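You operate a simulated robot arm through the tools that you are given. There is no shell and no other tool. Be economical: measure what you need, move in short steps, check, and stop when the job is done.

Carry out the task below with a simulated robot arm. There is one attempt and no reset: what you move stays moved.

JOB
Take the ringed bottle from the left half of the long bench and put it on the top of the cool box. Switch the right brake lever off. Press the meter button two times. Take the probe box from the window side of the island table and leave it on the small white table. Put the white filter from the grey mat on the door side of the island table. Put the round dish from the left half of the long bench on the white tray. Take the striped box from the small white table and leave it on top of the cool pack there. Any order will do. Set down upright: ringed bottle, white filter, striped box. The right brake lever goes to its stop.
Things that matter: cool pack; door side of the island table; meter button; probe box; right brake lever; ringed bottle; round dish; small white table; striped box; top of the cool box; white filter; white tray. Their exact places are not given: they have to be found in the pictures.

It is judged by the outcome, as a careful person would: the job done as asked, and still so three seconds after it is handed in. It fails if anything else is knocked over, pushed out of place, dropped, spilled or broken.

ROBOT AND FRAMES
A 7-joint arm with a vacuum gripper on a trunk, on a base that drives. Base frame: it is fixed to the floor where the robot stands at the start and does not move with it; the origin is under the middle of the robot, x ahead of it, y to its left, z up. Lengths are in mm, angles in rad, forces in N, time in s.
With the tool pointing down near the work surface it reaches from about 100 to 640 mm from the robot's upright axis, wherever it stands. Its first joint turns from -2.007 to 2.007 rad. Places, roughly: cool pack [-4250, 0, 750]; door side of the island table [-2300, -1200, 900]; meter button [-1500, 800, 800]; probe box [-1750, -500, 1000]; right brake lever [-200, 600, 400]; ringed bottle (9x9x18 cm) [700, -200, 1000]; round dish [750, -750, 1000]; small white table [-4200, 0, 800]; striped box (6x5x8 cm) [-4200, 300, 900]; top of the cool box [-2600, 2300, 1100]; white filter (5x5x11 cm) [700, -800, 1000]; white tray (22x17x3 cm) [900, -1000, 900]. Payload 2.55 kg.
Tool frame: the origin (TCP) lies in the middle of the cups' lips, and z points out of the cups. The gripper has 1 cup of 44 mm across, covering 44 by 44 mm (tool x, y); the bellows give 20 mm. With the vacuum on, a cup seals on a smooth face that it is pressed against (1 to 4 N); it does not hold porous or soft things. The pull reaches 55 N.
Orientation is that of the tool frame in the base frame, as [roll, pitch, yaw] about the fixed x, y, z axes, in that order (R = Rz(yaw) Ry(pitch) Rx(roll)). With the cups facing straight down, the tool's x points along the base's -x, its y along +y and its z along -z.

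CONTROLS
- The arm moves only by the tool jog_arm. Its argument "motion" is one flat list of numbers, 7 for each row, row after row: the vacuum: 1 switches it on, -1 off, then the shift along the base's x, y, z in mm, then the turn, a rotation vector about the base's x, y, z in degrees. In form: [vacuum, tx, ty, tz, ax, ay, az, vacuum, tx, ty, tz, ax, ay, az, ...]. A call has 1 to 20 rows; each row shifts and turns the commanded pose from where the row before left it. Each row takes 0.2 s and may step no farther than 50 mm and 0.15 rad from the row before; otherwise, or with a gripper value out of range, the whole call is refused. Where a pose cannot be reached the arm comes as near as it can. A force on the tool above 40 N (or 10 N above the force at the start of the call, whichever is more), or a blocked arm, ends the call early, and 0.2 s more pass. The pull builds up within a second once a cup has sealed. Time passes only in rows, and 0.2 s behind the last, so rows that do not move give it time. The reply holds the time, the measured pose of the TCP, the force on the tool along the base axes and the pull of the vacuum, in the units named above and with some noise, with the torque about the TCP (base axes, N m) and any sound that the robot's microphone picked up.
- Cameras (640 x 400 px; columns grow to the right, rows downward): "scene" is now at [-4.9, 178.2, 1767.3]; the picture's right is [0.04, -1.00, 0.00], its down [-0.93, -0.04, -0.36] and it looks along [0.36, 0.02, -0.93] (base axes); focal length 252 px, centre (320, 200). "wrist" rides on the gripper at [81, 6, -173] in the tool frame; the picture's right is [-0.08, 1.00, 0.00], its down [-0.89, -0.07, -0.45] and it looks along [-0.44, -0.04, 0.90] (tool axes); focal length 256 px, centre (320, 200).
- get_image(camera): a new picture of that camera. No time passes.
- raise_lower(by): slides the trunk up (or, below 0, down) by that many mm; the arm and the scene camera ride with it, the base frame stays. It gives what a move gives, with no picture.
- roll_base(legs): drives the robot by 1 to 6 legs, each [ahead, left, turn to the left] in mm, mm and rad, along the robot's own axes; the way and the turn of a leg run together, so that a leg with both is an arc; at most 1500 mm and 3.142 rad a leg. The arm and the cameras ride along, it lands a little off, and it stops where it bumps. It gives what a move gives.
- aim_head(pan, tilt): turns the head with the scene camera to pan (to the left, within 2.705 rad either way) and tilt (down, from -0.506 to 1.204), counted from straight ahead of the robot. It gives what a move gives.
- measure_at(camera, pixels): for up to 12 pixels [column, row] of the newest picture of that camera ("zoom" is the newest enlarged one), the place [x, y, z] in the base frame of the surface seen there, good to about 3 mm. No time passes.
- inspect(camera, box): a new picture of the part [left, top, right, bottom] of that camera's present view, enlarged. No time passes.
- job_done(): hands the job in; it is judged then, once.

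Keep the steps short. Do not move on a guess: measure, check each grasp and each placing, and mend mistakes. In all there are 124 turns and 118 pictures (those below and enlarged ones count). Leave the vacuum off and the arm clear of the work at the hand-in unless told otherwise, and finish with a single line.

The tools are called after "Call:" by a JSON object that holds its "name" and its "arguments". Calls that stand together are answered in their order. jog_arm: Moves the arm, as the interface text tells. Its arguments: {"type":"object","properties":{"motion":{"type":"array","items":{"type":"number"}}},"required":["motion"]} The other tools are called the same way: raise_lower (by) slides the trunk up or down; roll_base (legs) drives the base; aim_head (pan, tilt) turns the head that bears the scene camera; get_image (camera) takes a picture; measure_at (camera, pixels) gives the place of the surface under pixels of a picture; inspect (camera, box) takes an enlarged picture of a part of a camera's view; job_done () hands the job in.

At the start:

```text
time: 0.0
ee_pos: [340.1, -205.4, 1207.4]
ee_rot: [3.141, 0.0, 3.141]
ft_force: [-0.1, 0.4, 2.0]
torque: [0.0, 0.02, -0.01]
pull: 0.0
trunk travel left (down, up): [-886.0, 104.0]
robot x, y, heading: [1.8, 0.1, -0.002]
head pan, tilt: [0.044, 1.201]
```

scene: 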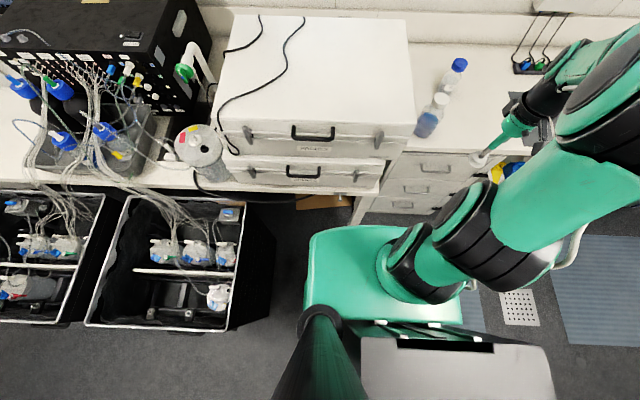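
wrist: 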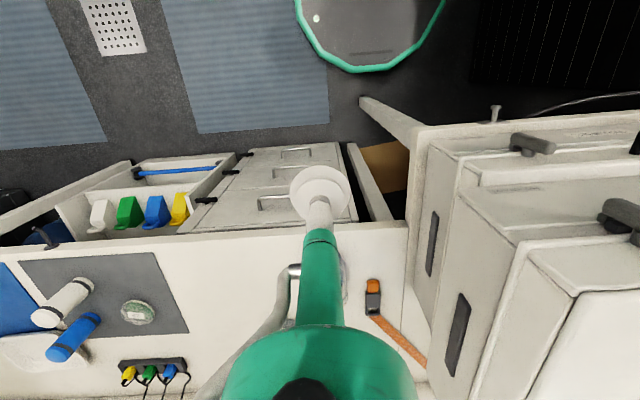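

I start by looking around: the bench ahead with the head tilted less.

Call:
{"name": "aim_head", "arguments": {"pan": -0.5, "tilt": 0.75}}

Call:
{"name": "get_image", "arguments": {"camera": "scene"}}

Call:
{"name": "aim_head", "arguments": {"pan": 2.2, "tilt": 0.4}}

Call:
{"name": "get_image", "arguments": {"camera": "scene"}}

Call:
{"name": "aim_head", "arguments": {"pan": -2.6, "tilt": 0.4}}

Call:
{"name": "get_image", "arguments": {"camera": "scene"}}

Call:
{"name": "aim_head", "arguments": {"pan": 1.3, "tilt": 0.8}}

Call:
{"name": "get_image", "arguments": {"camera": "scene"}}

```text
time: 1.0
ee_pos: [340.3, -205.5, 1207.6]
ee_rot: [-3.141, 0.0, -3.14]
ft_force: [0.5, -0.9, 0.4]
torque: [0.01, 0.0, 0.03]
pull: 0.1
trunk travel left (down, up): [-886.0, 104.0]
robot x, y, heading: [0.1, 0.6, -0.005]
head pan, tilt: [-0.499, 0.75]
```

```text
115 pictures are left
```

scene: 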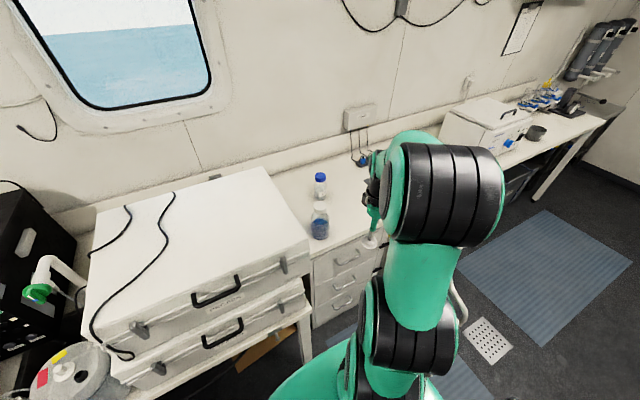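

```text
time: 3.4
ee_pos: [340.1, -207.1, 1208.0]
ee_rot: [-3.14, 0.001, 3.141]
ft_force: [-0.6, 0.4, -0.3]
torque: [-0.02, 0.03, -0.01]
pull: 0.0
trunk travel left (down, up): [-886.0, 104.0]
robot x, y, heading: [1.2, -0.9, -0.002]
head pan, tilt: [2.201, 0.4]
```

```text
114 pictures are left
```

scene: 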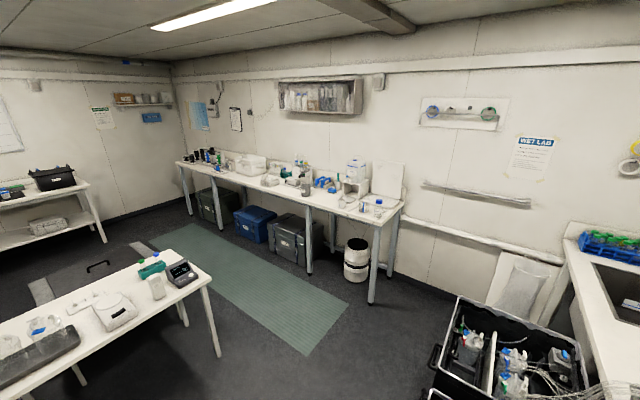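

```text
time: 7.2
ee_pos: [340.0, -206.1, 1206.2]
ee_rot: [-3.141, 0.0, -3.14]
ft_force: [0.5, 0.7, 0.1]
torque: [-0.01, 0.0, -0.02]
pull: 0.1
trunk travel left (down, up): [-886.0, 104.0]
robot x, y, heading: [1.9, -2.5, 0.003]
head pan, tilt: [-2.601, 0.4]
```

```text
113 pictures are left
```

scene: 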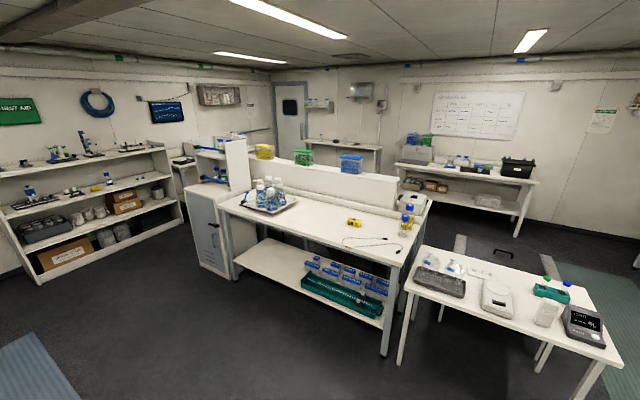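

```text
time: 10.4
ee_pos: [340.3, -205.1, 1207.0]
ee_rot: [3.141, 0.001, 3.141]
ft_force: [-0.2, 0.4, 0.3]
torque: [0.03, -0.02, -0.01]
pull: 0.0
trunk travel left (down, up): [-886.0, 104.0]
robot x, y, heading: [-0.6, 1.2, -0.001]
head pan, tilt: [1.3, 0.799]
```

```text
112 pictures are left
```

scene: 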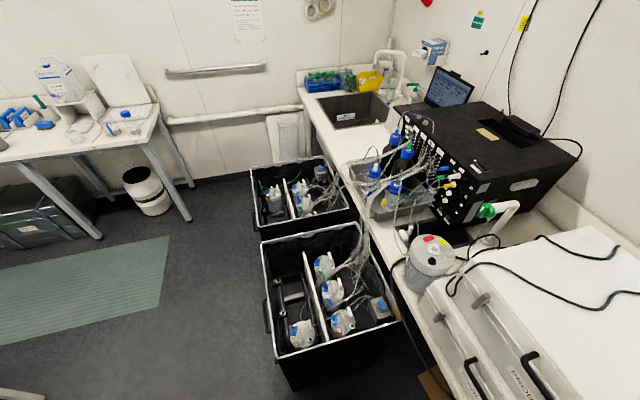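

The bench objects are partly behind the arm. I look at the floor crates near (-200, 600) and at the bench right part.

Call:
{"name": "aim_head", "arguments": {"pan": 1.75, "tilt": 1.1}}

Call:
{"name": "get_image", "arguments": {"camera": "scene"}}

Call:
{"name": "aim_head", "arguments": {"pan": -0.25, "tilt": 0.9}}

Call:
{"name": "get_image", "arguments": {"camera": "scene"}}

Call:
{"name": "measure_at", "arguments": {"camera": "wrist", "pixels": [[62, 303], [73, 337], [137, 312], [100, 300], [30, 280], [20, 350], [375, 300], [150, 370], [340, 260]]}}

Call:
{"name": "inspect", "arguments": {"camera": "wrist", "box": [0, 230, 240, 400]}}

```text
time: 11.3
ee_pos: [340.4, -205.4, 1207.4]
ee_rot: [-3.141, 0.0, 3.141]
ft_force: [-0.7, 0.7, -0.1]
torque: [0.0, 0.0, -0.04]
pull: 0.1
trunk travel left (down, up): [-886.0, 104.0]
robot x, y, heading: [0.6, 2.7, 0.002]
head pan, tilt: [1.751, 1.1]
```

```text
111 pictures are left
```

scene: 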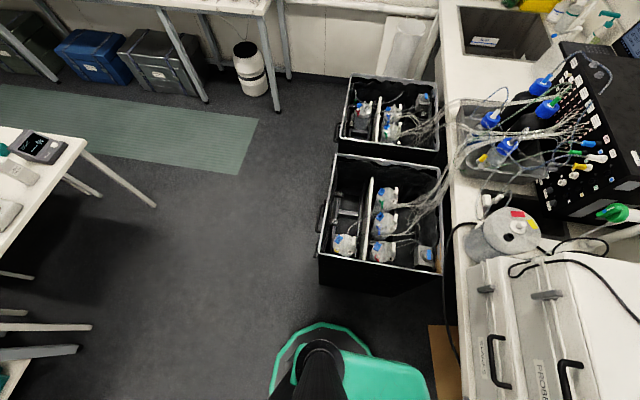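

```text
time: 13.2
ee_pos: [339.5, -205.0, 1206.9]
ee_rot: [-3.14, 0.001, -3.141]
ft_force: [0.3, -0.1, -0.6]
torque: [-0.01, 0.0, -0.02]
pull: 0.0
trunk travel left (down, up): [-886.0, 104.0]
robot x, y, heading: [-2.3, -0.6, 0.002]
head pan, tilt: [-0.25, 0.901]
```

```text
110 pictures are left
```

scene: 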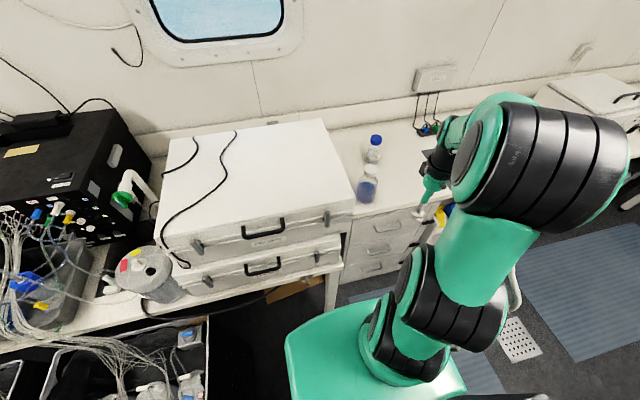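

```text
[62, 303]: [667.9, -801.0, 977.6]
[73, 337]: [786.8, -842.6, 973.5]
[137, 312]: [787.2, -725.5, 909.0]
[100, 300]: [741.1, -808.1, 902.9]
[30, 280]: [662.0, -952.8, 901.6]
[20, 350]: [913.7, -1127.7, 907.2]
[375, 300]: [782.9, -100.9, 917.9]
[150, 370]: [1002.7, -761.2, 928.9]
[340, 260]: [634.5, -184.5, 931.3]
```

```text
2.35 times, centred on (120, 315) of wrist
```

zoom: 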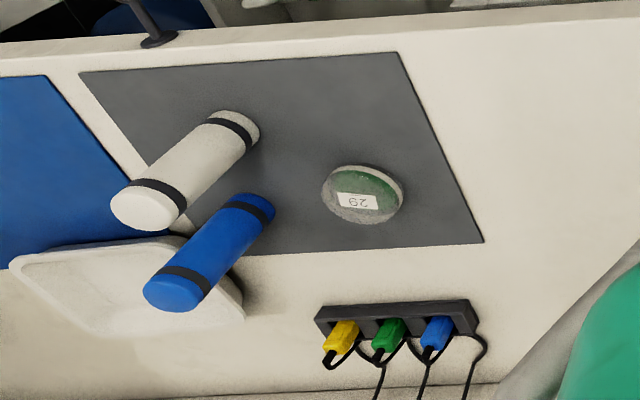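

White filter ≈(668,-801), dish ≈(787,-725). Now a closer look at the bottles and the crates' possible brake levers.

Call:
{"name": "inspect", "arguments": {"camera": "scene", "box": [320, 120, 440, 220]}}

Call:
{"name": "measure_at", "arguments": {"camera": "scene", "pixels": [[376, 140], [374, 153], [368, 182], [366, 195], [385, 190], [350, 130], [310, 165]]}}

Call:
{"name": "inspect", "arguments": {"camera": "wrist", "box": [340, 60, 640, 400]}}

Call:
{"name": "aim_head", "arguments": {"pan": 1.9, "tilt": 1.2}}

Call:
{"name": "get_image", "arguments": {"camera": "scene"}}

Call:
{"name": "measure_at", "arguments": {"camera": "scene", "pixels": [[330, 250], [445, 190], [325, 170], [430, 295], [350, 130], [420, 350]]}}

```text
4.00 times, centred on (380, 170) of scene
```

zoom: 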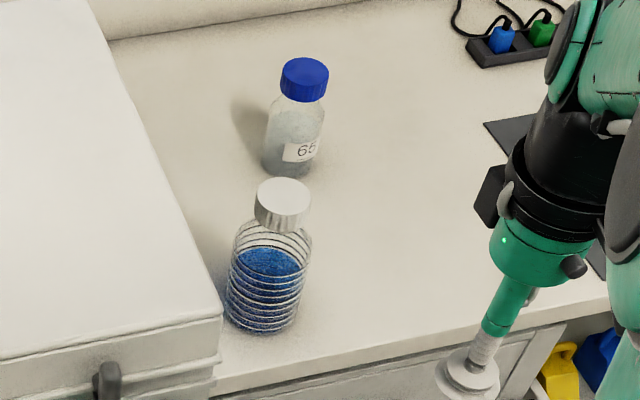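

```text
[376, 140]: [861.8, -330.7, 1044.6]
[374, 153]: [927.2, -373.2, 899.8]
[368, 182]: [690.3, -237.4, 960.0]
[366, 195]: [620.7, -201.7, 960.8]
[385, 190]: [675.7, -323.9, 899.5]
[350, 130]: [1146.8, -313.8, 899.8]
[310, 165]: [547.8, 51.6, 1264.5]
```

```text
1.18 times, centred on (490, 230) of wrist
```

zoom: 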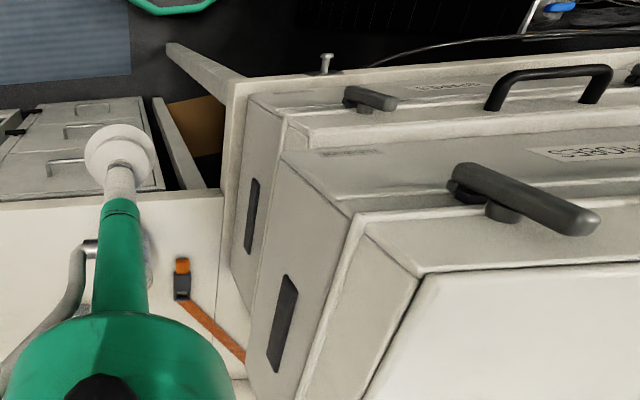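

```text
time: 15.2
ee_pos: [340.1, -205.7, 1208.2]
ee_rot: [3.141, -0.001, -3.141]
ft_force: [-0.1, 0.4, 0.3]
torque: [-0.01, 0.05, 0.02]
pull: 0.0
trunk travel left (down, up): [-886.0, 104.0]
robot x, y, heading: [1.0, 1.6, 0.001]
head pan, tilt: [1.901, 1.201]
```

```text
106 pictures are left
```

scene: 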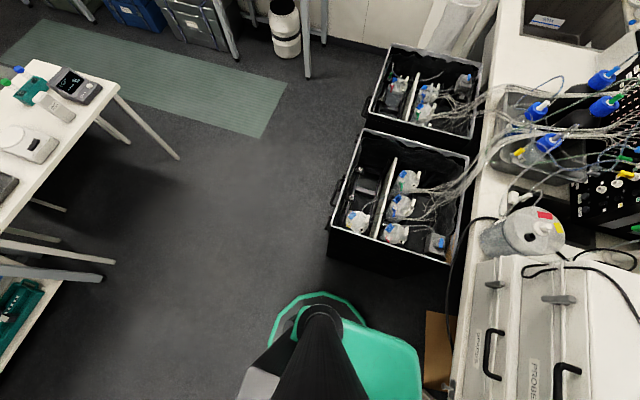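

```text
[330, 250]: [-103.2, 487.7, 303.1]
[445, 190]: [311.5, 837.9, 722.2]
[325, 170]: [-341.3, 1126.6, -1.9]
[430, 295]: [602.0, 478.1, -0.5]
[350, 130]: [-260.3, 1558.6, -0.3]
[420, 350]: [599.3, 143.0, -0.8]
```

Ringed bottle is the white-capped one at ≈(655,-215). I look right of the robot for the way along the bench before driving.

Call:
{"name": "aim_head", "arguments": {"pan": -1.2, "tilt": 0.9}}

Call:
{"name": "get_image", "arguments": {"camera": "scene"}}

Call:
{"name": "aim_head", "arguments": {"pan": 0.044, "tilt": 1.2}}

Call:
{"name": "get_image", "arguments": {"camera": "scene"}}

Call:
{"name": "measure_at", "arguments": {"camera": "scene", "pixels": [[440, 98], [440, 105], [428, 122], [455, 155], [575, 250], [330, 228], [460, 265], [520, 300], [459, 64], [400, 190]]}}

```text
time: 17.9
ee_pos: [340.4, -206.3, 1207.2]
ee_rot: [-3.142, -0.001, -3.141]
ft_force: [0.4, 0.4, 0.3]
torque: [-0.04, 0.0, -0.03]
pull: 0.1
trunk travel left (down, up): [-886.0, 104.0]
robot x, y, heading: [2.4, 0.5, -0.004]
head pan, tilt: [-1.201, 0.901]
```

```text
105 pictures are left
```

scene: 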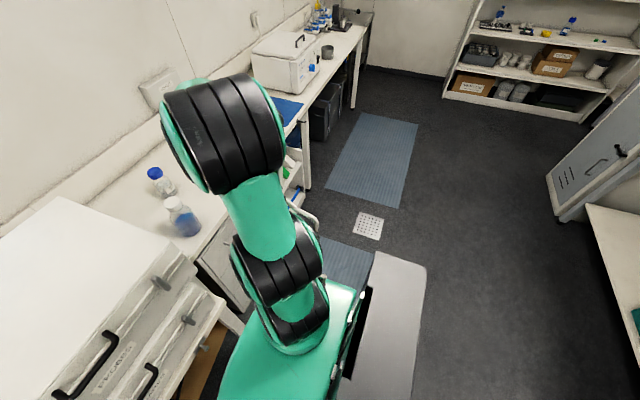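

```text
time: 19.3
ee_pos: [340.5, -205.9, 1206.9]
ee_rot: [3.141, 0.002, 3.141]
ft_force: [-0.8, 0.3, -0.5]
torque: [-0.02, -0.02, -0.03]
pull: 0.0
trunk travel left (down, up): [-886.0, 104.0]
robot x, y, heading: [1.5, 4.6, -0.005]
head pan, tilt: [0.044, 1.201]
```

```text
104 pictures are left
```

scene: 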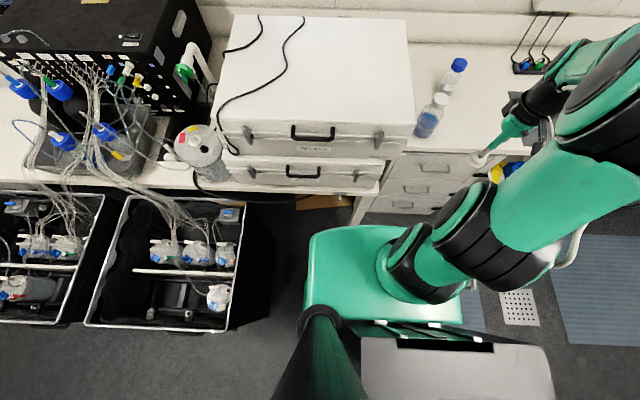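

```text
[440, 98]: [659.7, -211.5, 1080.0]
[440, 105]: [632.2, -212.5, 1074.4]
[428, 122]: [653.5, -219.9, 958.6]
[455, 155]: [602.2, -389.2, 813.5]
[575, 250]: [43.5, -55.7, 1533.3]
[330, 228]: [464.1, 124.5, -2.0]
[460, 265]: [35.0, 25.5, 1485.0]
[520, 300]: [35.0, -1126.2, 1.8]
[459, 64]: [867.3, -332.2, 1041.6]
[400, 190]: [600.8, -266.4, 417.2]
```

Bottle cap top centre ≈(655,-212,1080). I measure the base ring edge and the bench front edge from the wrist view to know drive clearance.

Call:
{"name": "measure_at", "arguments": {"camera": "wrist", "pixels": [[370, 65], [300, 20], [440, 15], [370, 30], [120, 240], [250, 234], [497, 112], [230, 170], [50, 240], [140, 172], [15, 210], [545, 140]]}}

```text
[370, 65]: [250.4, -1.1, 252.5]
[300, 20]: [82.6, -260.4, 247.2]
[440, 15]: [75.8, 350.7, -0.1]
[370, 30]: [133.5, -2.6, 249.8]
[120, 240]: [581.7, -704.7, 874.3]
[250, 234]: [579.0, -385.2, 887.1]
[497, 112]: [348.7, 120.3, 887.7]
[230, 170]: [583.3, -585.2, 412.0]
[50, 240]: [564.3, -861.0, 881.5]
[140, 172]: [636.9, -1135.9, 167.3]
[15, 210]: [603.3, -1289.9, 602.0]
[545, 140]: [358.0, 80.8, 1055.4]
```

Base radius ≈265, bench edge x≈575. I check the grey tube near (570,245) in the scene.

Call:
{"name": "inspect", "arguments": {"camera": "scene", "box": [460, 100, 640, 280]}}

Call:
{"name": "measure_at", "arguments": {"camera": "scene", "pixels": [[582, 235], [560, 265], [530, 140], [495, 175]]}}

Call:
{"name": "measure_at", "arguments": {"camera": "wrist", "pixels": [[283, 310], [293, 272], [255, 360]]}}

```text
2.22 times, centred on (550, 190) of scene
```

zoom: 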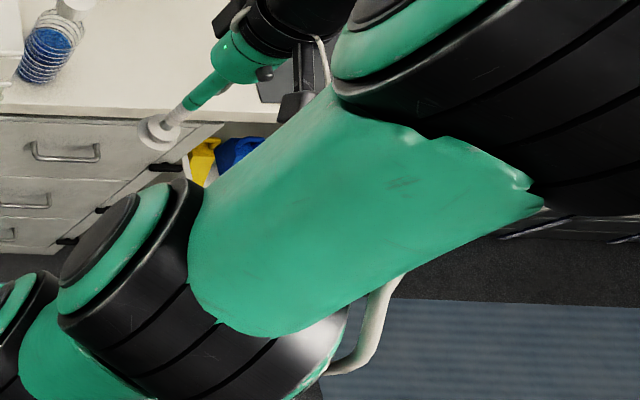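

```text
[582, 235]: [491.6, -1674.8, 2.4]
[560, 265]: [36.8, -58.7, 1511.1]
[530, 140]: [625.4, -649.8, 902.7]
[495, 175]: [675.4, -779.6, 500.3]
```

```text
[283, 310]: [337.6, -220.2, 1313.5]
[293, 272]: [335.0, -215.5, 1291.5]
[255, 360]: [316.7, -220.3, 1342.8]
```

The tube is the robot's hose. I drive right to stand before the mat, at ≈(230,-820).

Call:
{"name": "roll_base", "arguments": {"legs": [[0, -820, 0], [230, 0, 0]]}}

Call:
{"name": "get_image", "arguments": {"camera": "scene"}}

Call:
{"name": "get_image", "arguments": {"camera": "wrist"}}

```text
time: 25.1
ee_pos: [571.2, -1028.2, 1206.2]
ee_rot: [-3.141, -0.001, 3.14]
ft_force: [0.2, 0.4, -0.1]
torque: [-0.02, 0.0, 0.01]
pull: 0.1
trunk travel left (down, up): [-886.0, 104.0]
robot x, y, heading: [231.1, -819.8, -0.004]
head pan, tilt: [0.044, 1.201]
```

```text
102 pictures are left
```

scene: 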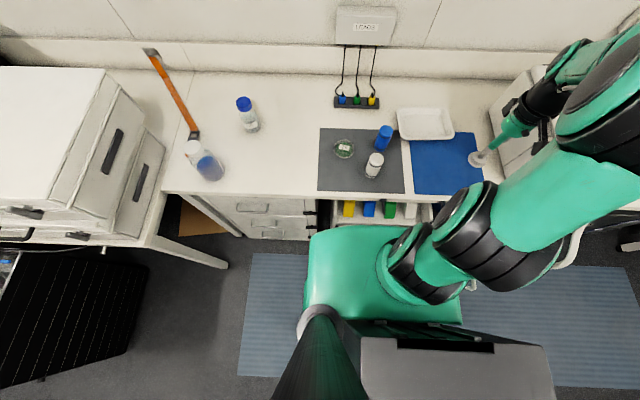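

```text
101 pictures are left
```

wrist: 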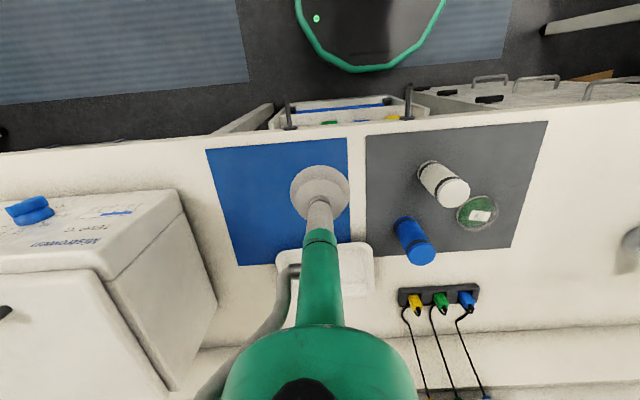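

I measure the dish (344,149), filter cap (376,157), blue filter (385,131) and tray (426,124).

Call:
{"name": "inspect", "arguments": {"camera": "scene", "box": [320, 90, 480, 200]}}

Call:
{"name": "measure_at", "arguments": {"camera": "scene", "pixels": [[344, 143], [336, 149], [353, 149], [344, 157], [376, 157], [374, 170], [385, 131], [400, 110], [448, 110], [425, 123], [402, 137], [451, 135]]}}

Call:
{"name": "measure_at", "arguments": {"camera": "wrist", "pixels": [[477, 200], [480, 215], [455, 193], [436, 165], [423, 257], [405, 222], [284, 255], [365, 250], [280, 290], [365, 290], [490, 203], [462, 217]]}}

```text
3.64 times, centred on (400, 145) of scene
```

zoom: 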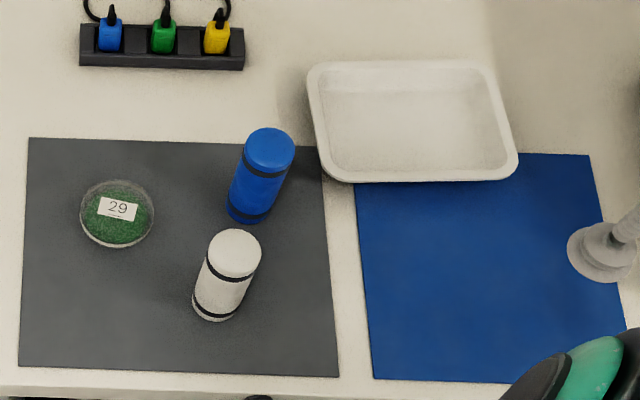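

```text
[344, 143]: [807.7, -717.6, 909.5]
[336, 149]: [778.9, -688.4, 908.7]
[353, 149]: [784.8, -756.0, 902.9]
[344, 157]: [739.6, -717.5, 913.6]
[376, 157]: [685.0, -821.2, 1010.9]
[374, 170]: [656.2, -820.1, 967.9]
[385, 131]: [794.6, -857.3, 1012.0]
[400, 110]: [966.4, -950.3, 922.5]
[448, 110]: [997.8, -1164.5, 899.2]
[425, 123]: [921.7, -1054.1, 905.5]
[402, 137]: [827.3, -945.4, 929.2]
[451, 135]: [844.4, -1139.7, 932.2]
```

```text
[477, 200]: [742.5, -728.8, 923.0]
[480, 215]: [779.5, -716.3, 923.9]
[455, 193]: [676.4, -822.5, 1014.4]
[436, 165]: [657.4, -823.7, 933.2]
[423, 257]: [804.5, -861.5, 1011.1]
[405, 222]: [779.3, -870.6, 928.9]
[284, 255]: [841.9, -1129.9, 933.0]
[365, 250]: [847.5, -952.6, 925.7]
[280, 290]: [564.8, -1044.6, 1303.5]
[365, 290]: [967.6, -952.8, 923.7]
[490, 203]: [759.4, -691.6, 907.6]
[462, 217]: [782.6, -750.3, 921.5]
```

Dish top ≈923 at (772,-720); tray middle ≈(905,-1043). I drive nearer so both are in reach.

Call:
{"name": "roll_base", "arguments": {"legs": [[54, -100, 0]]}}

Call:
{"name": "jog_arm", "arguments": {"motion": [-1, 16.3, 45.3, 0, 0, 0, 0, -1, 16.3, 45.3, 0, 0, 0, 0, -1, 16.3, 45.3, 0, 0, 0, 0, -1, 16.3, 45.3, 0, 0, 0, 0, -1, 16.3, 45.3, 0, 0, 0, 0, -1, 16.3, 45.3, 0, 0, 0, 0, -1, 16.3, 45.3, 0, 0, 0, 0, -1, 16.3, 45.3, 0, 0, 0, 0, -1, 16.3, 45.3, 0, 0, 0, 0]}}

```text
time: 26.3
ee_pos: [623.2, -1129.2, 1207.4]
ee_rot: [3.14, 0.0, 3.139]
ft_force: [-0.1, 0.5, 0.1]
torque: [-0.02, -0.01, -0.01]
pull: 0.1
trunk travel left (down, up): [-886.0, 104.0]
robot x, y, heading: [285.9, -924.7, -0.005]
head pan, tilt: [0.044, 1.201]
```

```text
time: 28.3
ee_pos: [756.6, -726.7, 1173.7]
ee_rot: [-3.141, 0.002, 3.139]
ft_force: [0.2, -0.5, 0.2]
torque: [-0.05, 0.02, 0.02]
pull: 0.1
out of reach, approached as far as the arm can: row 7, 8, 9
trunk travel left (down, up): [-886.0, 104.0]
robot x, y, heading: [281.9, -922.5, -0.001]
head pan, tilt: [0.044, 1.201]
```

The reach is short at this height. I lower the trunk 130 mm so the tool is over the dish lower, then view.

Call:
{"name": "raise_lower", "arguments": {"by": -130}}

Call:
{"name": "get_image", "arguments": {"camera": "wrist"}}

Call:
{"name": "measure_at", "arguments": {"camera": "wrist", "pixels": [[320, 200], [310, 220]]}}

```text
time: 29.8
ee_pos: [755.0, -728.0, 1045.4]
ee_rot: [-3.14, 0.002, 3.138]
ft_force: [-0.7, 0.2, 0.2]
torque: [0.01, 0.0, 0.02]
pull: 0.1
trunk travel left (down, up): [-756.0, 234.0]
robot x, y, heading: [285.7, -920.7, -0.004]
head pan, tilt: [0.044, 1.201]
```

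```text
99 pictures are left
```

wrist: 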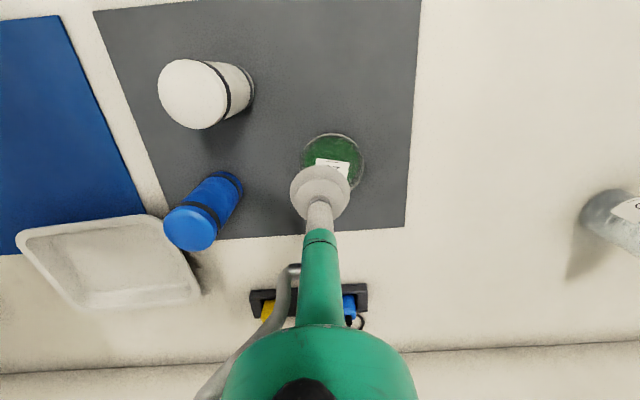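

```text
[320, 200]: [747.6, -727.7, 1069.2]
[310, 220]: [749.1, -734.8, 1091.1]
```

I measure dish rim points in this view.

Call:
{"name": "measure_at", "arguments": {"camera": "wrist", "pixels": [[333, 137], [305, 158], [361, 165], [345, 155], [356, 182], [318, 155], [333, 145], [205, 90], [190, 232]]}}

Call:
{"name": "inspect", "arguments": {"camera": "wrist", "box": [270, 110, 390, 210]}}

```text
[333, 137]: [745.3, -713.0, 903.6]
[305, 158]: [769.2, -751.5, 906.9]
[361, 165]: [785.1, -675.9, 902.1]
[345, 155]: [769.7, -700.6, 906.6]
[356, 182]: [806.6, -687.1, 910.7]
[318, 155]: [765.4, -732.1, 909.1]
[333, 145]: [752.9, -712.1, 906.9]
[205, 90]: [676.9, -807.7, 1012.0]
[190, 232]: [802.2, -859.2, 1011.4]
```

```text
4.00 times, centred on (330, 160) of wrist
```

zoom: 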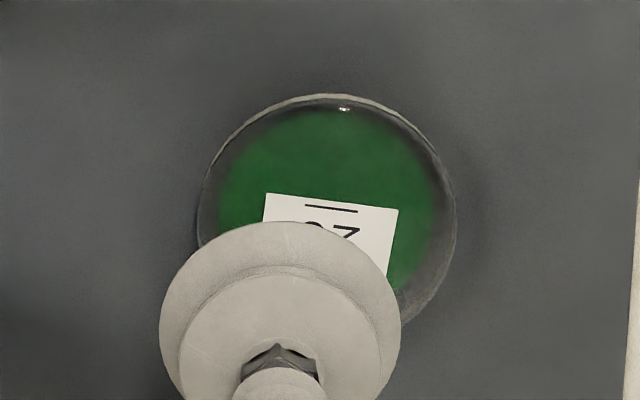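

Dish centre ≈(776,-717). I move over it and go down to z≈945.

Call:
{"name": "jog_arm", "arguments": {"motion": [-1, 20, 11, -30, 0, 0, 0, -1, 0, 0, -35, 0, 0, 0, -1, 0, 0, -35, 0, 0, 0]}}

```text
time: 30.6
ee_pos: [776.6, -717.4, 944.9]
ee_rot: [-3.142, 0.002, 3.139]
ft_force: [1.0, 0.5, 0.2]
torque: [0.01, 0.02, -0.02]
pull: 0.0
trunk travel left (down, up): [-756.0, 234.0]
robot x, y, heading: [286.1, -924.9, 0.003]
head pan, tilt: [0.044, 1.201]
```

Placed well at (777,-717,945). I go down slowly with vacuum on, to touch.

Call:
{"name": "jog_arm", "arguments": {"motion": [1, 0, 0, -10, 0, 0, 0, 1, 0, 0, -8, 0, 0, 0, 1, 0, 0, -4, 0, 0, 0, 1, 0, 0, 0, 0, 0, 0]}}

```text
time: 31.6
ee_pos: [774.2, -718.4, 922.6]
ee_rot: [-3.141, 0.003, 3.138]
ft_force: [0.6, -0.5, 0.2]
torque: [0.01, 0.03, 0.02]
pull: 55.0
trunk travel left (down, up): [-756.0, 234.0]
robot x, y, heading: [285.3, -922.4, -0.002]
head pan, tilt: [0.044, 1.201]
```

Sealed (55 N). I lift by trunk so the arm keeps its reach.

Call:
{"name": "raise_lower", "arguments": {"by": 160}}

Call:
{"name": "get_image", "arguments": {"camera": "wrist"}}

```text
time: 33.5
ee_pos: [775.8, -717.3, 1082.9]
ee_rot: [3.141, 0.004, 3.138]
ft_force: [0.5, 0.6, -1.3]
torque: [-0.02, 0.01, -0.05]
pull: 55.1
trunk travel left (down, up): [-916.0, 74.0]
robot x, y, heading: [283.9, -923.3, -0.001]
head pan, tilt: [0.044, 1.201]
```

```text
97 pictures are left
```

wrist: 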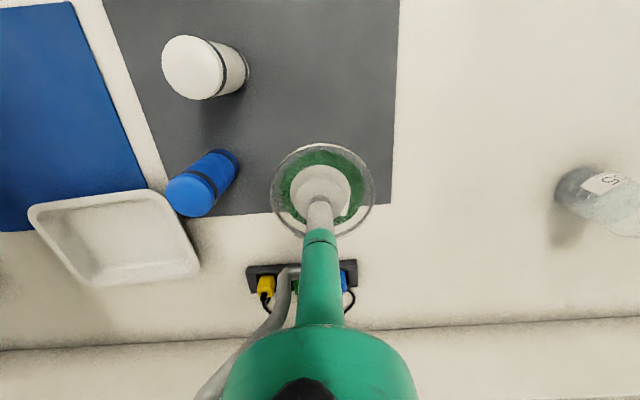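

Dish is held. I measure the tray's corners and floor in this view.

Call:
{"name": "measure_at", "arguments": {"camera": "wrist", "pixels": [[33, 212], [160, 195], [85, 283], [195, 268], [110, 240], [75, 225], [150, 255]]}}

Call:
{"name": "jog_arm", "arguments": {"motion": [1, 10, -45, 0, 0, 0, 0, 1, 10, -45, 0, 0, 0, 0, 1, 10, -45, 0, 0, 0, 0, 1, 15, -45, 0, 0, 0, 0, 1, 15, -45, 0, 0, 0, 0, 1, 20, -45, 0, 0, 0, 0, 1, 20, -45, 0, 0, 0, 0]}}

```text
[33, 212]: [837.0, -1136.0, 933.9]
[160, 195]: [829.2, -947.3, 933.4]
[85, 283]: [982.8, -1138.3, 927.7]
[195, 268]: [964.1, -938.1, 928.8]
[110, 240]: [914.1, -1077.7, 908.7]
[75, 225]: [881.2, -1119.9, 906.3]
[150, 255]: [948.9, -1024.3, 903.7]
```

```text
time: 35.1
ee_pos: [876.3, -1033.4, 1080.2]
ee_rot: [3.141, 0.003, 3.141]
ft_force: [0.8, -0.6, -0.2]
torque: [0.03, -0.01, 0.03]
pull: 54.6
trunk travel left (down, up): [-916.0, 74.0]
robot x, y, heading: [283.8, -923.2, -0.001]
head pan, tilt: [0.044, 1.201]
```

Tray centre ≈(905,-1040), floor ≈905. I shift to x≈902, and lower with the trunk to just above.

Call:
{"name": "jog_arm", "arguments": {"motion": [1, 26, -6, 0, 0, 0, 0]}}

Call:
{"name": "raise_lower", "arguments": {"by": -140}}

Call:
{"name": "get_image", "arguments": {"camera": "wrist"}}

```text
time: 35.5
ee_pos: [903.2, -1039.8, 1080.3]
ee_rot: [3.141, 0.007, 3.138]
ft_force: [1.3, 0.2, 0.4]
torque: [0.04, 0.18, 0.03]
pull: 54.6
out of reach, approached as far as the arm can: row 1
trunk travel left (down, up): [-916.0, 74.0]
robot x, y, heading: [281.4, -920.4, -0.005]
head pan, tilt: [0.044, 1.201]
```

```text
time: 37.1
ee_pos: [896.8, -1038.7, 939.1]
ee_rot: [3.141, 0.004, 3.138]
ft_force: [-0.6, 0.5, 0.1]
torque: [0.01, 0.0, -0.02]
pull: 54.2
trunk travel left (down, up): [-776.0, 214.0]
robot x, y, heading: [286.1, -919.5, -0.005]
head pan, tilt: [0.044, 1.201]
```

```text
96 pictures are left
```

wrist: 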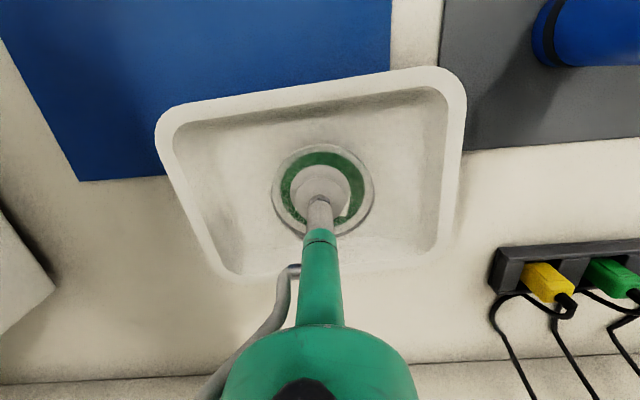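

Well inside the tray. I lower gently until contact.

Call:
{"name": "jog_arm", "arguments": {"motion": [1, 0, 0, -6, 0, 0, 0, 1, 0, 0, -4, 0, 0, 0, 1, 0, 0, -3, 0, 0, 0]}}

```text
time: 37.9
ee_pos: [897.1, -1039.6, 926.3]
ee_rot: [-3.14, 0.005, 3.14]
ft_force: [-0.4, 0.3, -0.3]
torque: [0.02, 0.03, 0.0]
pull: 54.7
trunk travel left (down, up): [-776.0, 214.0]
robot x, y, heading: [286.1, -920.6, -0.004]
head pan, tilt: [0.044, 1.201]
```

Call:
{"name": "jog_arm", "arguments": {"motion": [1, 0, 0, -3, 0, 0, 0, 1, 0, 0, -2, 0, 0, 0]}}

```text
time: 38.5
ee_pos: [896.3, -1038.8, 923.8]
ee_rot: [-3.14, 0.009, 3.138]
ft_force: [-2.1, -0.6, 16.2]
torque: [0.05, 0.34, -0.01]
pull: 55.1
trunk travel left (down, up): [-776.0, 214.0]
robot x, y, heading: [287.1, -922.4, -0.004]
head pan, tilt: [0.044, 1.201]
```

Contact. Back up 2 mm, release, rise slowly.

Call:
{"name": "jog_arm", "arguments": {"motion": [-1, 0, 0, 2, 0, 0, 0, -1, 0, 0, 0, 0, 0, 0, -1, 0, 0, 0, 0, 0, 0, -1, 0, 0, 5, 0, 0, 0, -1, 0, 0, 10, 0, 0, 0, -1, 0, 0, 20, 0, 0, 0, -1, -10, 0, 30, 0, 0, 0]}}

Call:
{"name": "get_image", "arguments": {"camera": "wrist"}}

```text
time: 40.1
ee_pos: [871.9, -1035.2, 978.6]
ee_rot: [3.142, 0.003, 3.137]
ft_force: [0.0, 0.0, -0.2]
torque: [0.0, 0.01, -0.02]
pull: 0.0
out of reach, approached as far as the arm can: row 6, 7
trunk travel left (down, up): [-776.0, 214.0]
robot x, y, heading: [286.8, -919.6, -0.003]
head pan, tilt: [0.044, 1.201]
```

```text
95 pictures are left
```

wrist: 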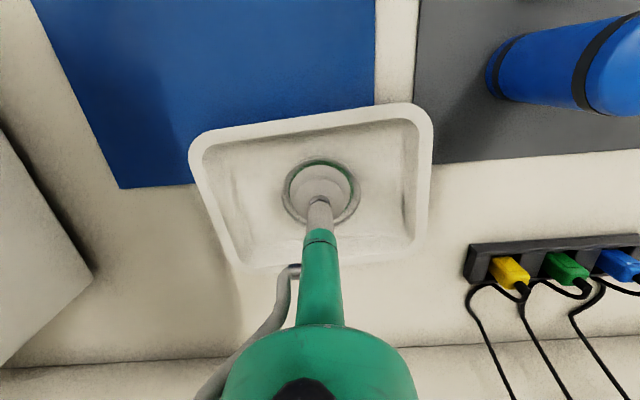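

Dish is in the tray. Now raise and go over the white filter.

Call:
{"name": "raise_lower", "arguments": {"by": 150}}

Call:
{"name": "jog_arm", "arguments": {"motion": [-1, -40, 20, 0, 0, 0, 0, -1, -40, 20, 0, 0, 0, 0, -1, -30, 35, 0, 0, 0, 0, -1, -30, 35, 0, 0, 0, 0, -1, -20, 40, 0, 0, 0, 0, -1, -20, 40, 0, 0, 0, 0]}}

Call:
{"name": "get_image", "arguments": {"camera": "wrist"}}

```text
time: 41.9
ee_pos: [874.3, -1034.9, 1128.7]
ee_rot: [-3.14, 0.003, 3.14]
ft_force: [-0.1, 0.6, -0.3]
torque: [-0.04, 0.0, 0.02]
pull: 0.1
trunk travel left (down, up): [-926.0, 64.0]
robot x, y, heading: [283.8, -919.8, -0.008]
head pan, tilt: [0.044, 1.201]
```

```text
time: 43.3
ee_pos: [692.7, -843.9, 1127.6]
ee_rot: [-3.141, 0.005, 3.139]
ft_force: [-0.2, 0.4, -0.2]
torque: [-0.02, -0.04, -0.01]
pull: 0.0
trunk travel left (down, up): [-926.0, 64.0]
robot x, y, heading: [280.4, -924.3, -0.004]
head pan, tilt: [0.044, 1.201]
```

```text
94 pictures are left
```

wrist: 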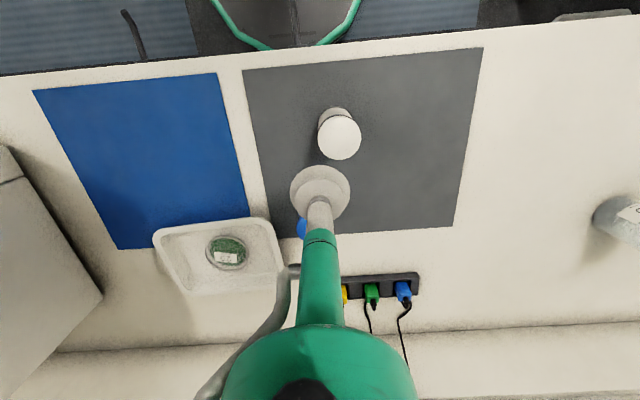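

The dish sits in the tray. I measure the filter's cap (340,138).

Call:
{"name": "measure_at", "arguments": {"camera": "wrist", "pixels": [[340, 138], [322, 138], [358, 138], [340, 122], [340, 155]]}}

```text
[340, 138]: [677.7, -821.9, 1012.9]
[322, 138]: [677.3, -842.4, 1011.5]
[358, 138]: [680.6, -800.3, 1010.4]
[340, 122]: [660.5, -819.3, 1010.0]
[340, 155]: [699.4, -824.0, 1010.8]
```

Centre (680,-821), top ≈1012. Go over and down to 1030, then touch with vacuum.

Call:
{"name": "jog_arm", "arguments": {"motion": [-1, -13, 23, -10, 0, 0, 0, -1, 0, 0, -40, 0, 0, 0, -1, 0, 0, -40, 0, 0, 0, -1, 0, 0, -7, 0, 0, 0]}}

Call:
{"name": "jog_arm", "arguments": {"motion": [1, 0, 0, -10, 0, 0, 0, 1, 0, 0, -8, 0, 0, 0, 1, 0, 0, -3, 0, 0, 0, 1, 0, 0, 0, 0, 0, 0]}}

```text
time: 44.3
ee_pos: [680.9, -822.1, 1030.1]
ee_rot: [-3.141, 0.004, 3.138]
ft_force: [-0.4, 0.2, -0.3]
torque: [-0.02, -0.01, 0.02]
pull: 0.0
trunk travel left (down, up): [-926.0, 64.0]
robot x, y, heading: [285.1, -922.1, -0.001]
head pan, tilt: [0.044, 1.201]
```

```text
time: 45.3
ee_pos: [681.8, -821.8, 1010.9]
ee_rot: [-3.141, 0.001, 3.139]
ft_force: [-0.8, -0.9, 2.6]
torque: [-0.07, 0.09, 0.04]
pull: 54.6
trunk travel left (down, up): [-926.0, 64.0]
robot x, y, heading: [285.6, -922.2, -0.005]
head pan, tilt: [0.044, 1.201]
```

Filter sealed. I lift it, draw the arm back toward the robot, and check.

Call:
{"name": "raise_lower", "arguments": {"by": 60}}

Call:
{"name": "jog_arm", "arguments": {"motion": [1, 0, 0, 40, 0, 0, 0, 1, 0, 0, 40, 0, 0, 0, 1, -40, -20, 10, 0, 0, 0, 1, -40, -20, 0, 0, 0, 0, 1, -40, -25, 0, 0, 0, 0]}}

Call:
{"name": "roll_base", "arguments": {"legs": [[-700, 0, 0]]}}

Call:
{"name": "aim_head", "arguments": {"pan": -2.6, "tilt": 0.6}}

Call:
{"name": "get_image", "arguments": {"camera": "scene"}}

Call:
{"name": "get_image", "arguments": {"camera": "wrist"}}

```text
time: 46.3
ee_pos: [681.1, -823.2, 1069.8]
ee_rot: [-3.141, 0.001, 3.139]
ft_force: [-0.4, -0.1, -0.9]
torque: [0.03, 0.01, -0.01]
pull: 55.0
trunk travel left (down, up): [-986.0, 4.0]
robot x, y, heading: [283.9, -920.9, -0.001]
head pan, tilt: [0.044, 1.201]
```

```text
time: 47.5
ee_pos: [560.9, -886.9, 1162.2]
ee_rot: [-3.141, 0.003, 3.138]
ft_force: [-0.5, -0.3, -1.3]
torque: [0.04, -0.07, -0.01]
pull: 54.7
trunk travel left (down, up): [-986.0, 4.0]
robot x, y, heading: [284.1, -920.5, -0.004]
head pan, tilt: [0.044, 1.201]
```

```text
time: 51.3
ee_pos: [-133.9, -885.1, 1160.3]
ee_rot: [3.141, 0.003, 3.137]
ft_force: [-1.1, -0.4, -2.0]
torque: [0.0, 0.01, 0.0]
pull: 54.8
trunk travel left (down, up): [-986.0, 4.0]
robot x, y, heading: [-414.1, -918.2, -0.007]
head pan, tilt: [0.044, 1.201]
```

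```text
time: 53.7
ee_pos: [-134.9, -884.5, 1160.1]
ee_rot: [-3.141, 0.004, 3.136]
ft_force: [0.2, -0.8, -1.7]
torque: [-0.04, -0.02, 0.0]
pull: 54.8
trunk travel left (down, up): [-986.0, 4.0]
robot x, y, heading: [-411.6, -915.6, -0.003]
head pan, tilt: [-2.601, 0.6]
```

```text
93 pictures are left
```

scene: 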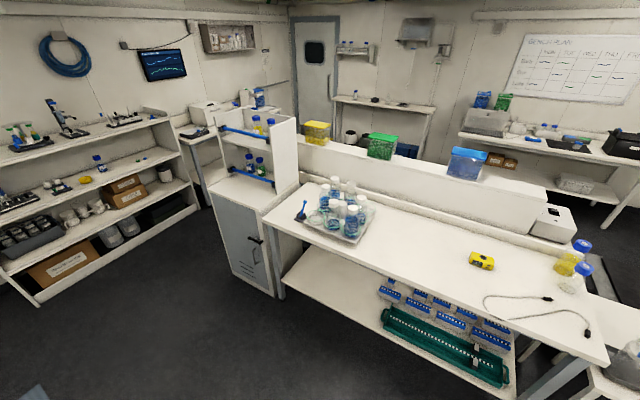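

```text
92 pictures are left
```

wrist: 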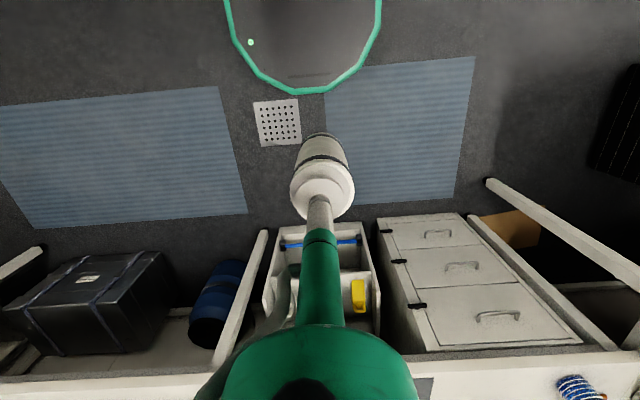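

I measure landmarks for a map of the island.

Call:
{"name": "measure_at", "arguments": {"camera": "scene", "pixels": [[481, 260], [275, 217], [600, 350], [500, 195], [315, 145], [553, 222], [240, 240], [270, 290], [530, 195], [610, 368], [395, 105], [470, 140]]}}

Call:
{"name": "inspect", "arguments": {"camera": "scene", "box": [440, 200, 640, 340]}}

Call:
{"name": "aim_head", "arguments": {"pan": 2.7, "tilt": 0.6}}

Call:
{"name": "get_image", "arguments": {"camera": "scene"}}

Call:
{"name": "measure_at", "arguments": {"camera": "scene", "pixels": [[320, 200], [400, 300], [250, 300], [200, 200], [500, 200]]}}

```text
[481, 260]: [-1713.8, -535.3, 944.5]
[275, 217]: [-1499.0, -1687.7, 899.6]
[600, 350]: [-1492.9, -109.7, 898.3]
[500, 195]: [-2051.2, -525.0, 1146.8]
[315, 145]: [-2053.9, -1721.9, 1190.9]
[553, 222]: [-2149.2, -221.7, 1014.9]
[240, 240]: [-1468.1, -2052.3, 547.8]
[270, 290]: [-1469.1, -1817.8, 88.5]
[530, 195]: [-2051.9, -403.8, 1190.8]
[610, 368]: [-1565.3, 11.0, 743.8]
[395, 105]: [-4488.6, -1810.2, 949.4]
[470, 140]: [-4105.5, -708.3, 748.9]
```

```text
2.86 times, centred on (540, 270) of scene
```

zoom: 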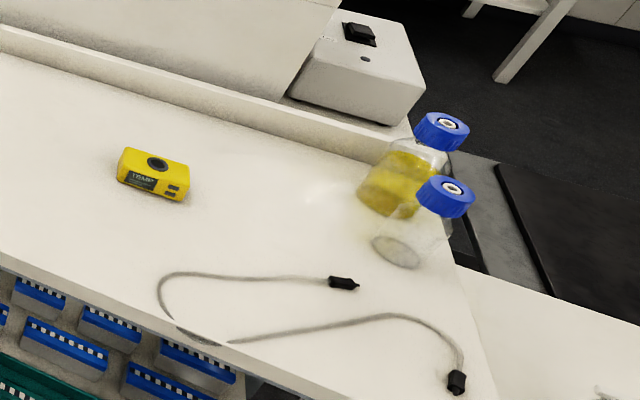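

```text
time: 57.8
ee_pos: [-133.7, -885.2, 1160.3]
ee_rot: [-3.14, 0.003, 3.137]
ft_force: [-0.2, 0.3, -1.8]
torque: [-0.02, 0.01, 0.02]
pull: 55.1
trunk travel left (down, up): [-986.0, 4.0]
robot x, y, heading: [-411.4, -915.9, -0.003]
head pan, tilt: [2.7, 0.6]
```

```text
90 pictures are left
```

scene: 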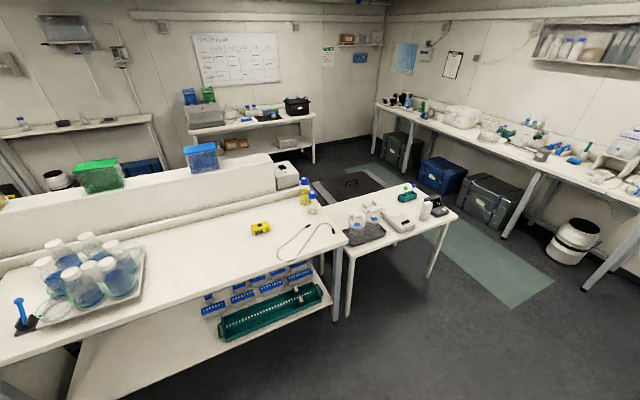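

```text
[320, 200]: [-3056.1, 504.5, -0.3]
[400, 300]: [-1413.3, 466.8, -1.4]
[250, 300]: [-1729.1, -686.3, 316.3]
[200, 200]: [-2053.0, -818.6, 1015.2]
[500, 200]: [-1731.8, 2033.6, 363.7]
```

Yellow box is the likely probe box. I measure the meter table's corners, the bench edge, and zoom on the far small table.

Call:
{"name": "measure_at", "arguments": {"camera": "scene", "pixels": [[456, 216], [405, 186], [350, 250], [425, 272], [530, 163], [440, 128], [610, 262], [352, 186], [300, 120], [370, 205], [237, 160], [310, 160]]}}

Call:
{"name": "inspect", "arguments": {"camera": "scene", "box": [180, 70, 420, 220]}}

Call:
{"name": "inspect", "arguments": {"camera": "scene", "box": [360, 80, 640, 260]}}

```text
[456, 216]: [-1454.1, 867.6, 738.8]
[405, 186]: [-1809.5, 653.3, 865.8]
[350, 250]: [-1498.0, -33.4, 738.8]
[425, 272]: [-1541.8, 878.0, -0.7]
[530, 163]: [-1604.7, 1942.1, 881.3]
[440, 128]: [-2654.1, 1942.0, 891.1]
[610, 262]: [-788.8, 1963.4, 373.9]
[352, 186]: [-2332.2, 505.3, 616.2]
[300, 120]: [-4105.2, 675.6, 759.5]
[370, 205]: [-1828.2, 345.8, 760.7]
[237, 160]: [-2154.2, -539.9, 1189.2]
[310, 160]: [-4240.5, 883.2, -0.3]
```

```text
2.67 times, centred on (300, 145) of scene
```

zoom: 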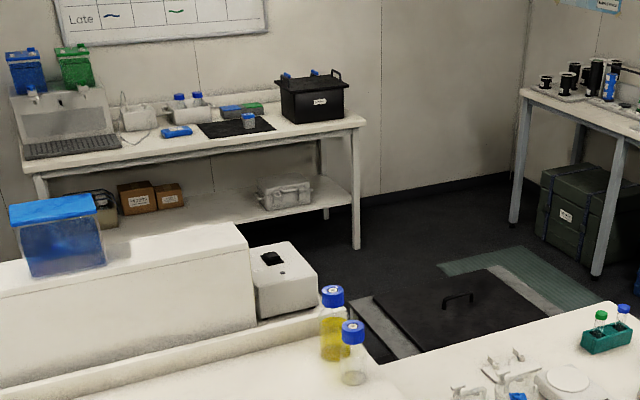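

```text
2.22 times, centred on (500, 170) of scene
```

zoom: 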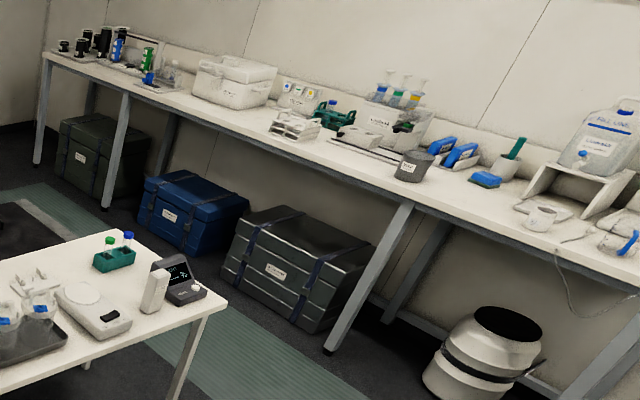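

I drive to the open corridor at (-812,1400), keeping heading, and look at the crate sides for the brake lever.

Call:
{"name": "roll_base", "arguments": {"legs": [[-400, 0, 0], [0, 1450, 0]]}}

Call:
{"name": "aim_head", "arguments": {"pan": 0.15, "tilt": 0.9}}

Call:
{"name": "get_image", "arguments": {"camera": "scene"}}

Call:
{"name": "get_image", "arguments": {"camera": "wrist"}}

```text
time: 67.1
ee_pos: [-511.8, 573.9, 1160.8]
ee_rot: [-3.141, 0.004, 3.125]
ft_force: [0.6, -1.0, -1.9]
torque: [0.01, 0.0, 0.02]
pull: 54.5
trunk travel left (down, up): [-986.0, 4.0]
robot x, y, heading: [-792.4, 537.6, -0.014]
head pan, tilt: [2.7, 0.6]
```

```text
time: 69.4
ee_pos: [-510.3, 573.0, 1160.3]
ee_rot: [3.142, 0.004, 3.125]
ft_force: [0.3, 0.2, -1.9]
torque: [-0.01, -0.01, 0.0]
pull: 54.9
trunk travel left (down, up): [-986.0, 4.0]
robot x, y, heading: [-792.6, 545.5, -0.017]
head pan, tilt: [0.15, 0.901]
```

```text
87 pictures are left
```

scene: 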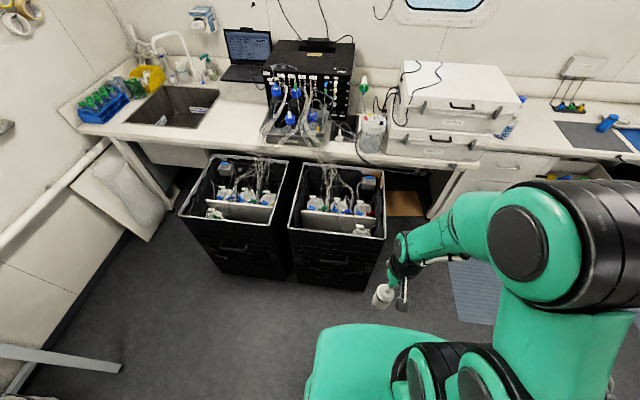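

```text
86 pictures are left
```

wrist: 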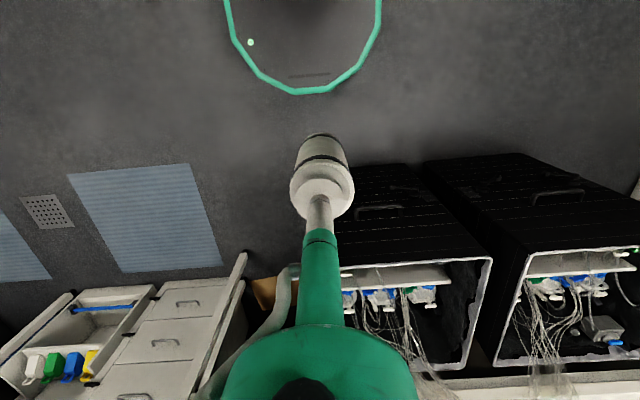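

I zoom on the crates' faces.

Call:
{"name": "inspect", "arguments": {"camera": "scene", "box": [170, 140, 410, 300]}}

Call:
{"name": "inspect", "arguments": {"camera": "wrist", "box": [330, 130, 640, 320]}}

```text
2.50 times, centred on (290, 220) of scene
```

zoom: 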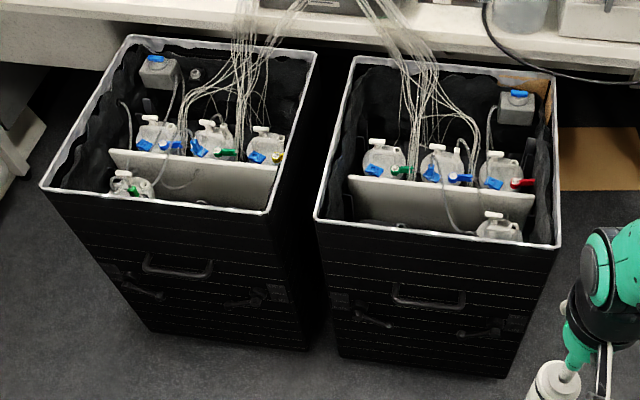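

```text
2.06 times, centred on (485, 225) of wrist
```

zoom: 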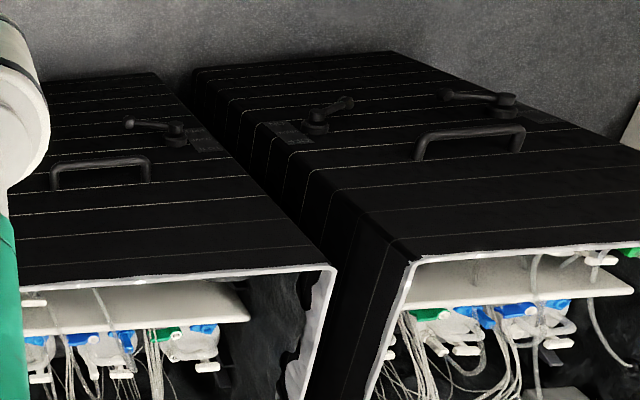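

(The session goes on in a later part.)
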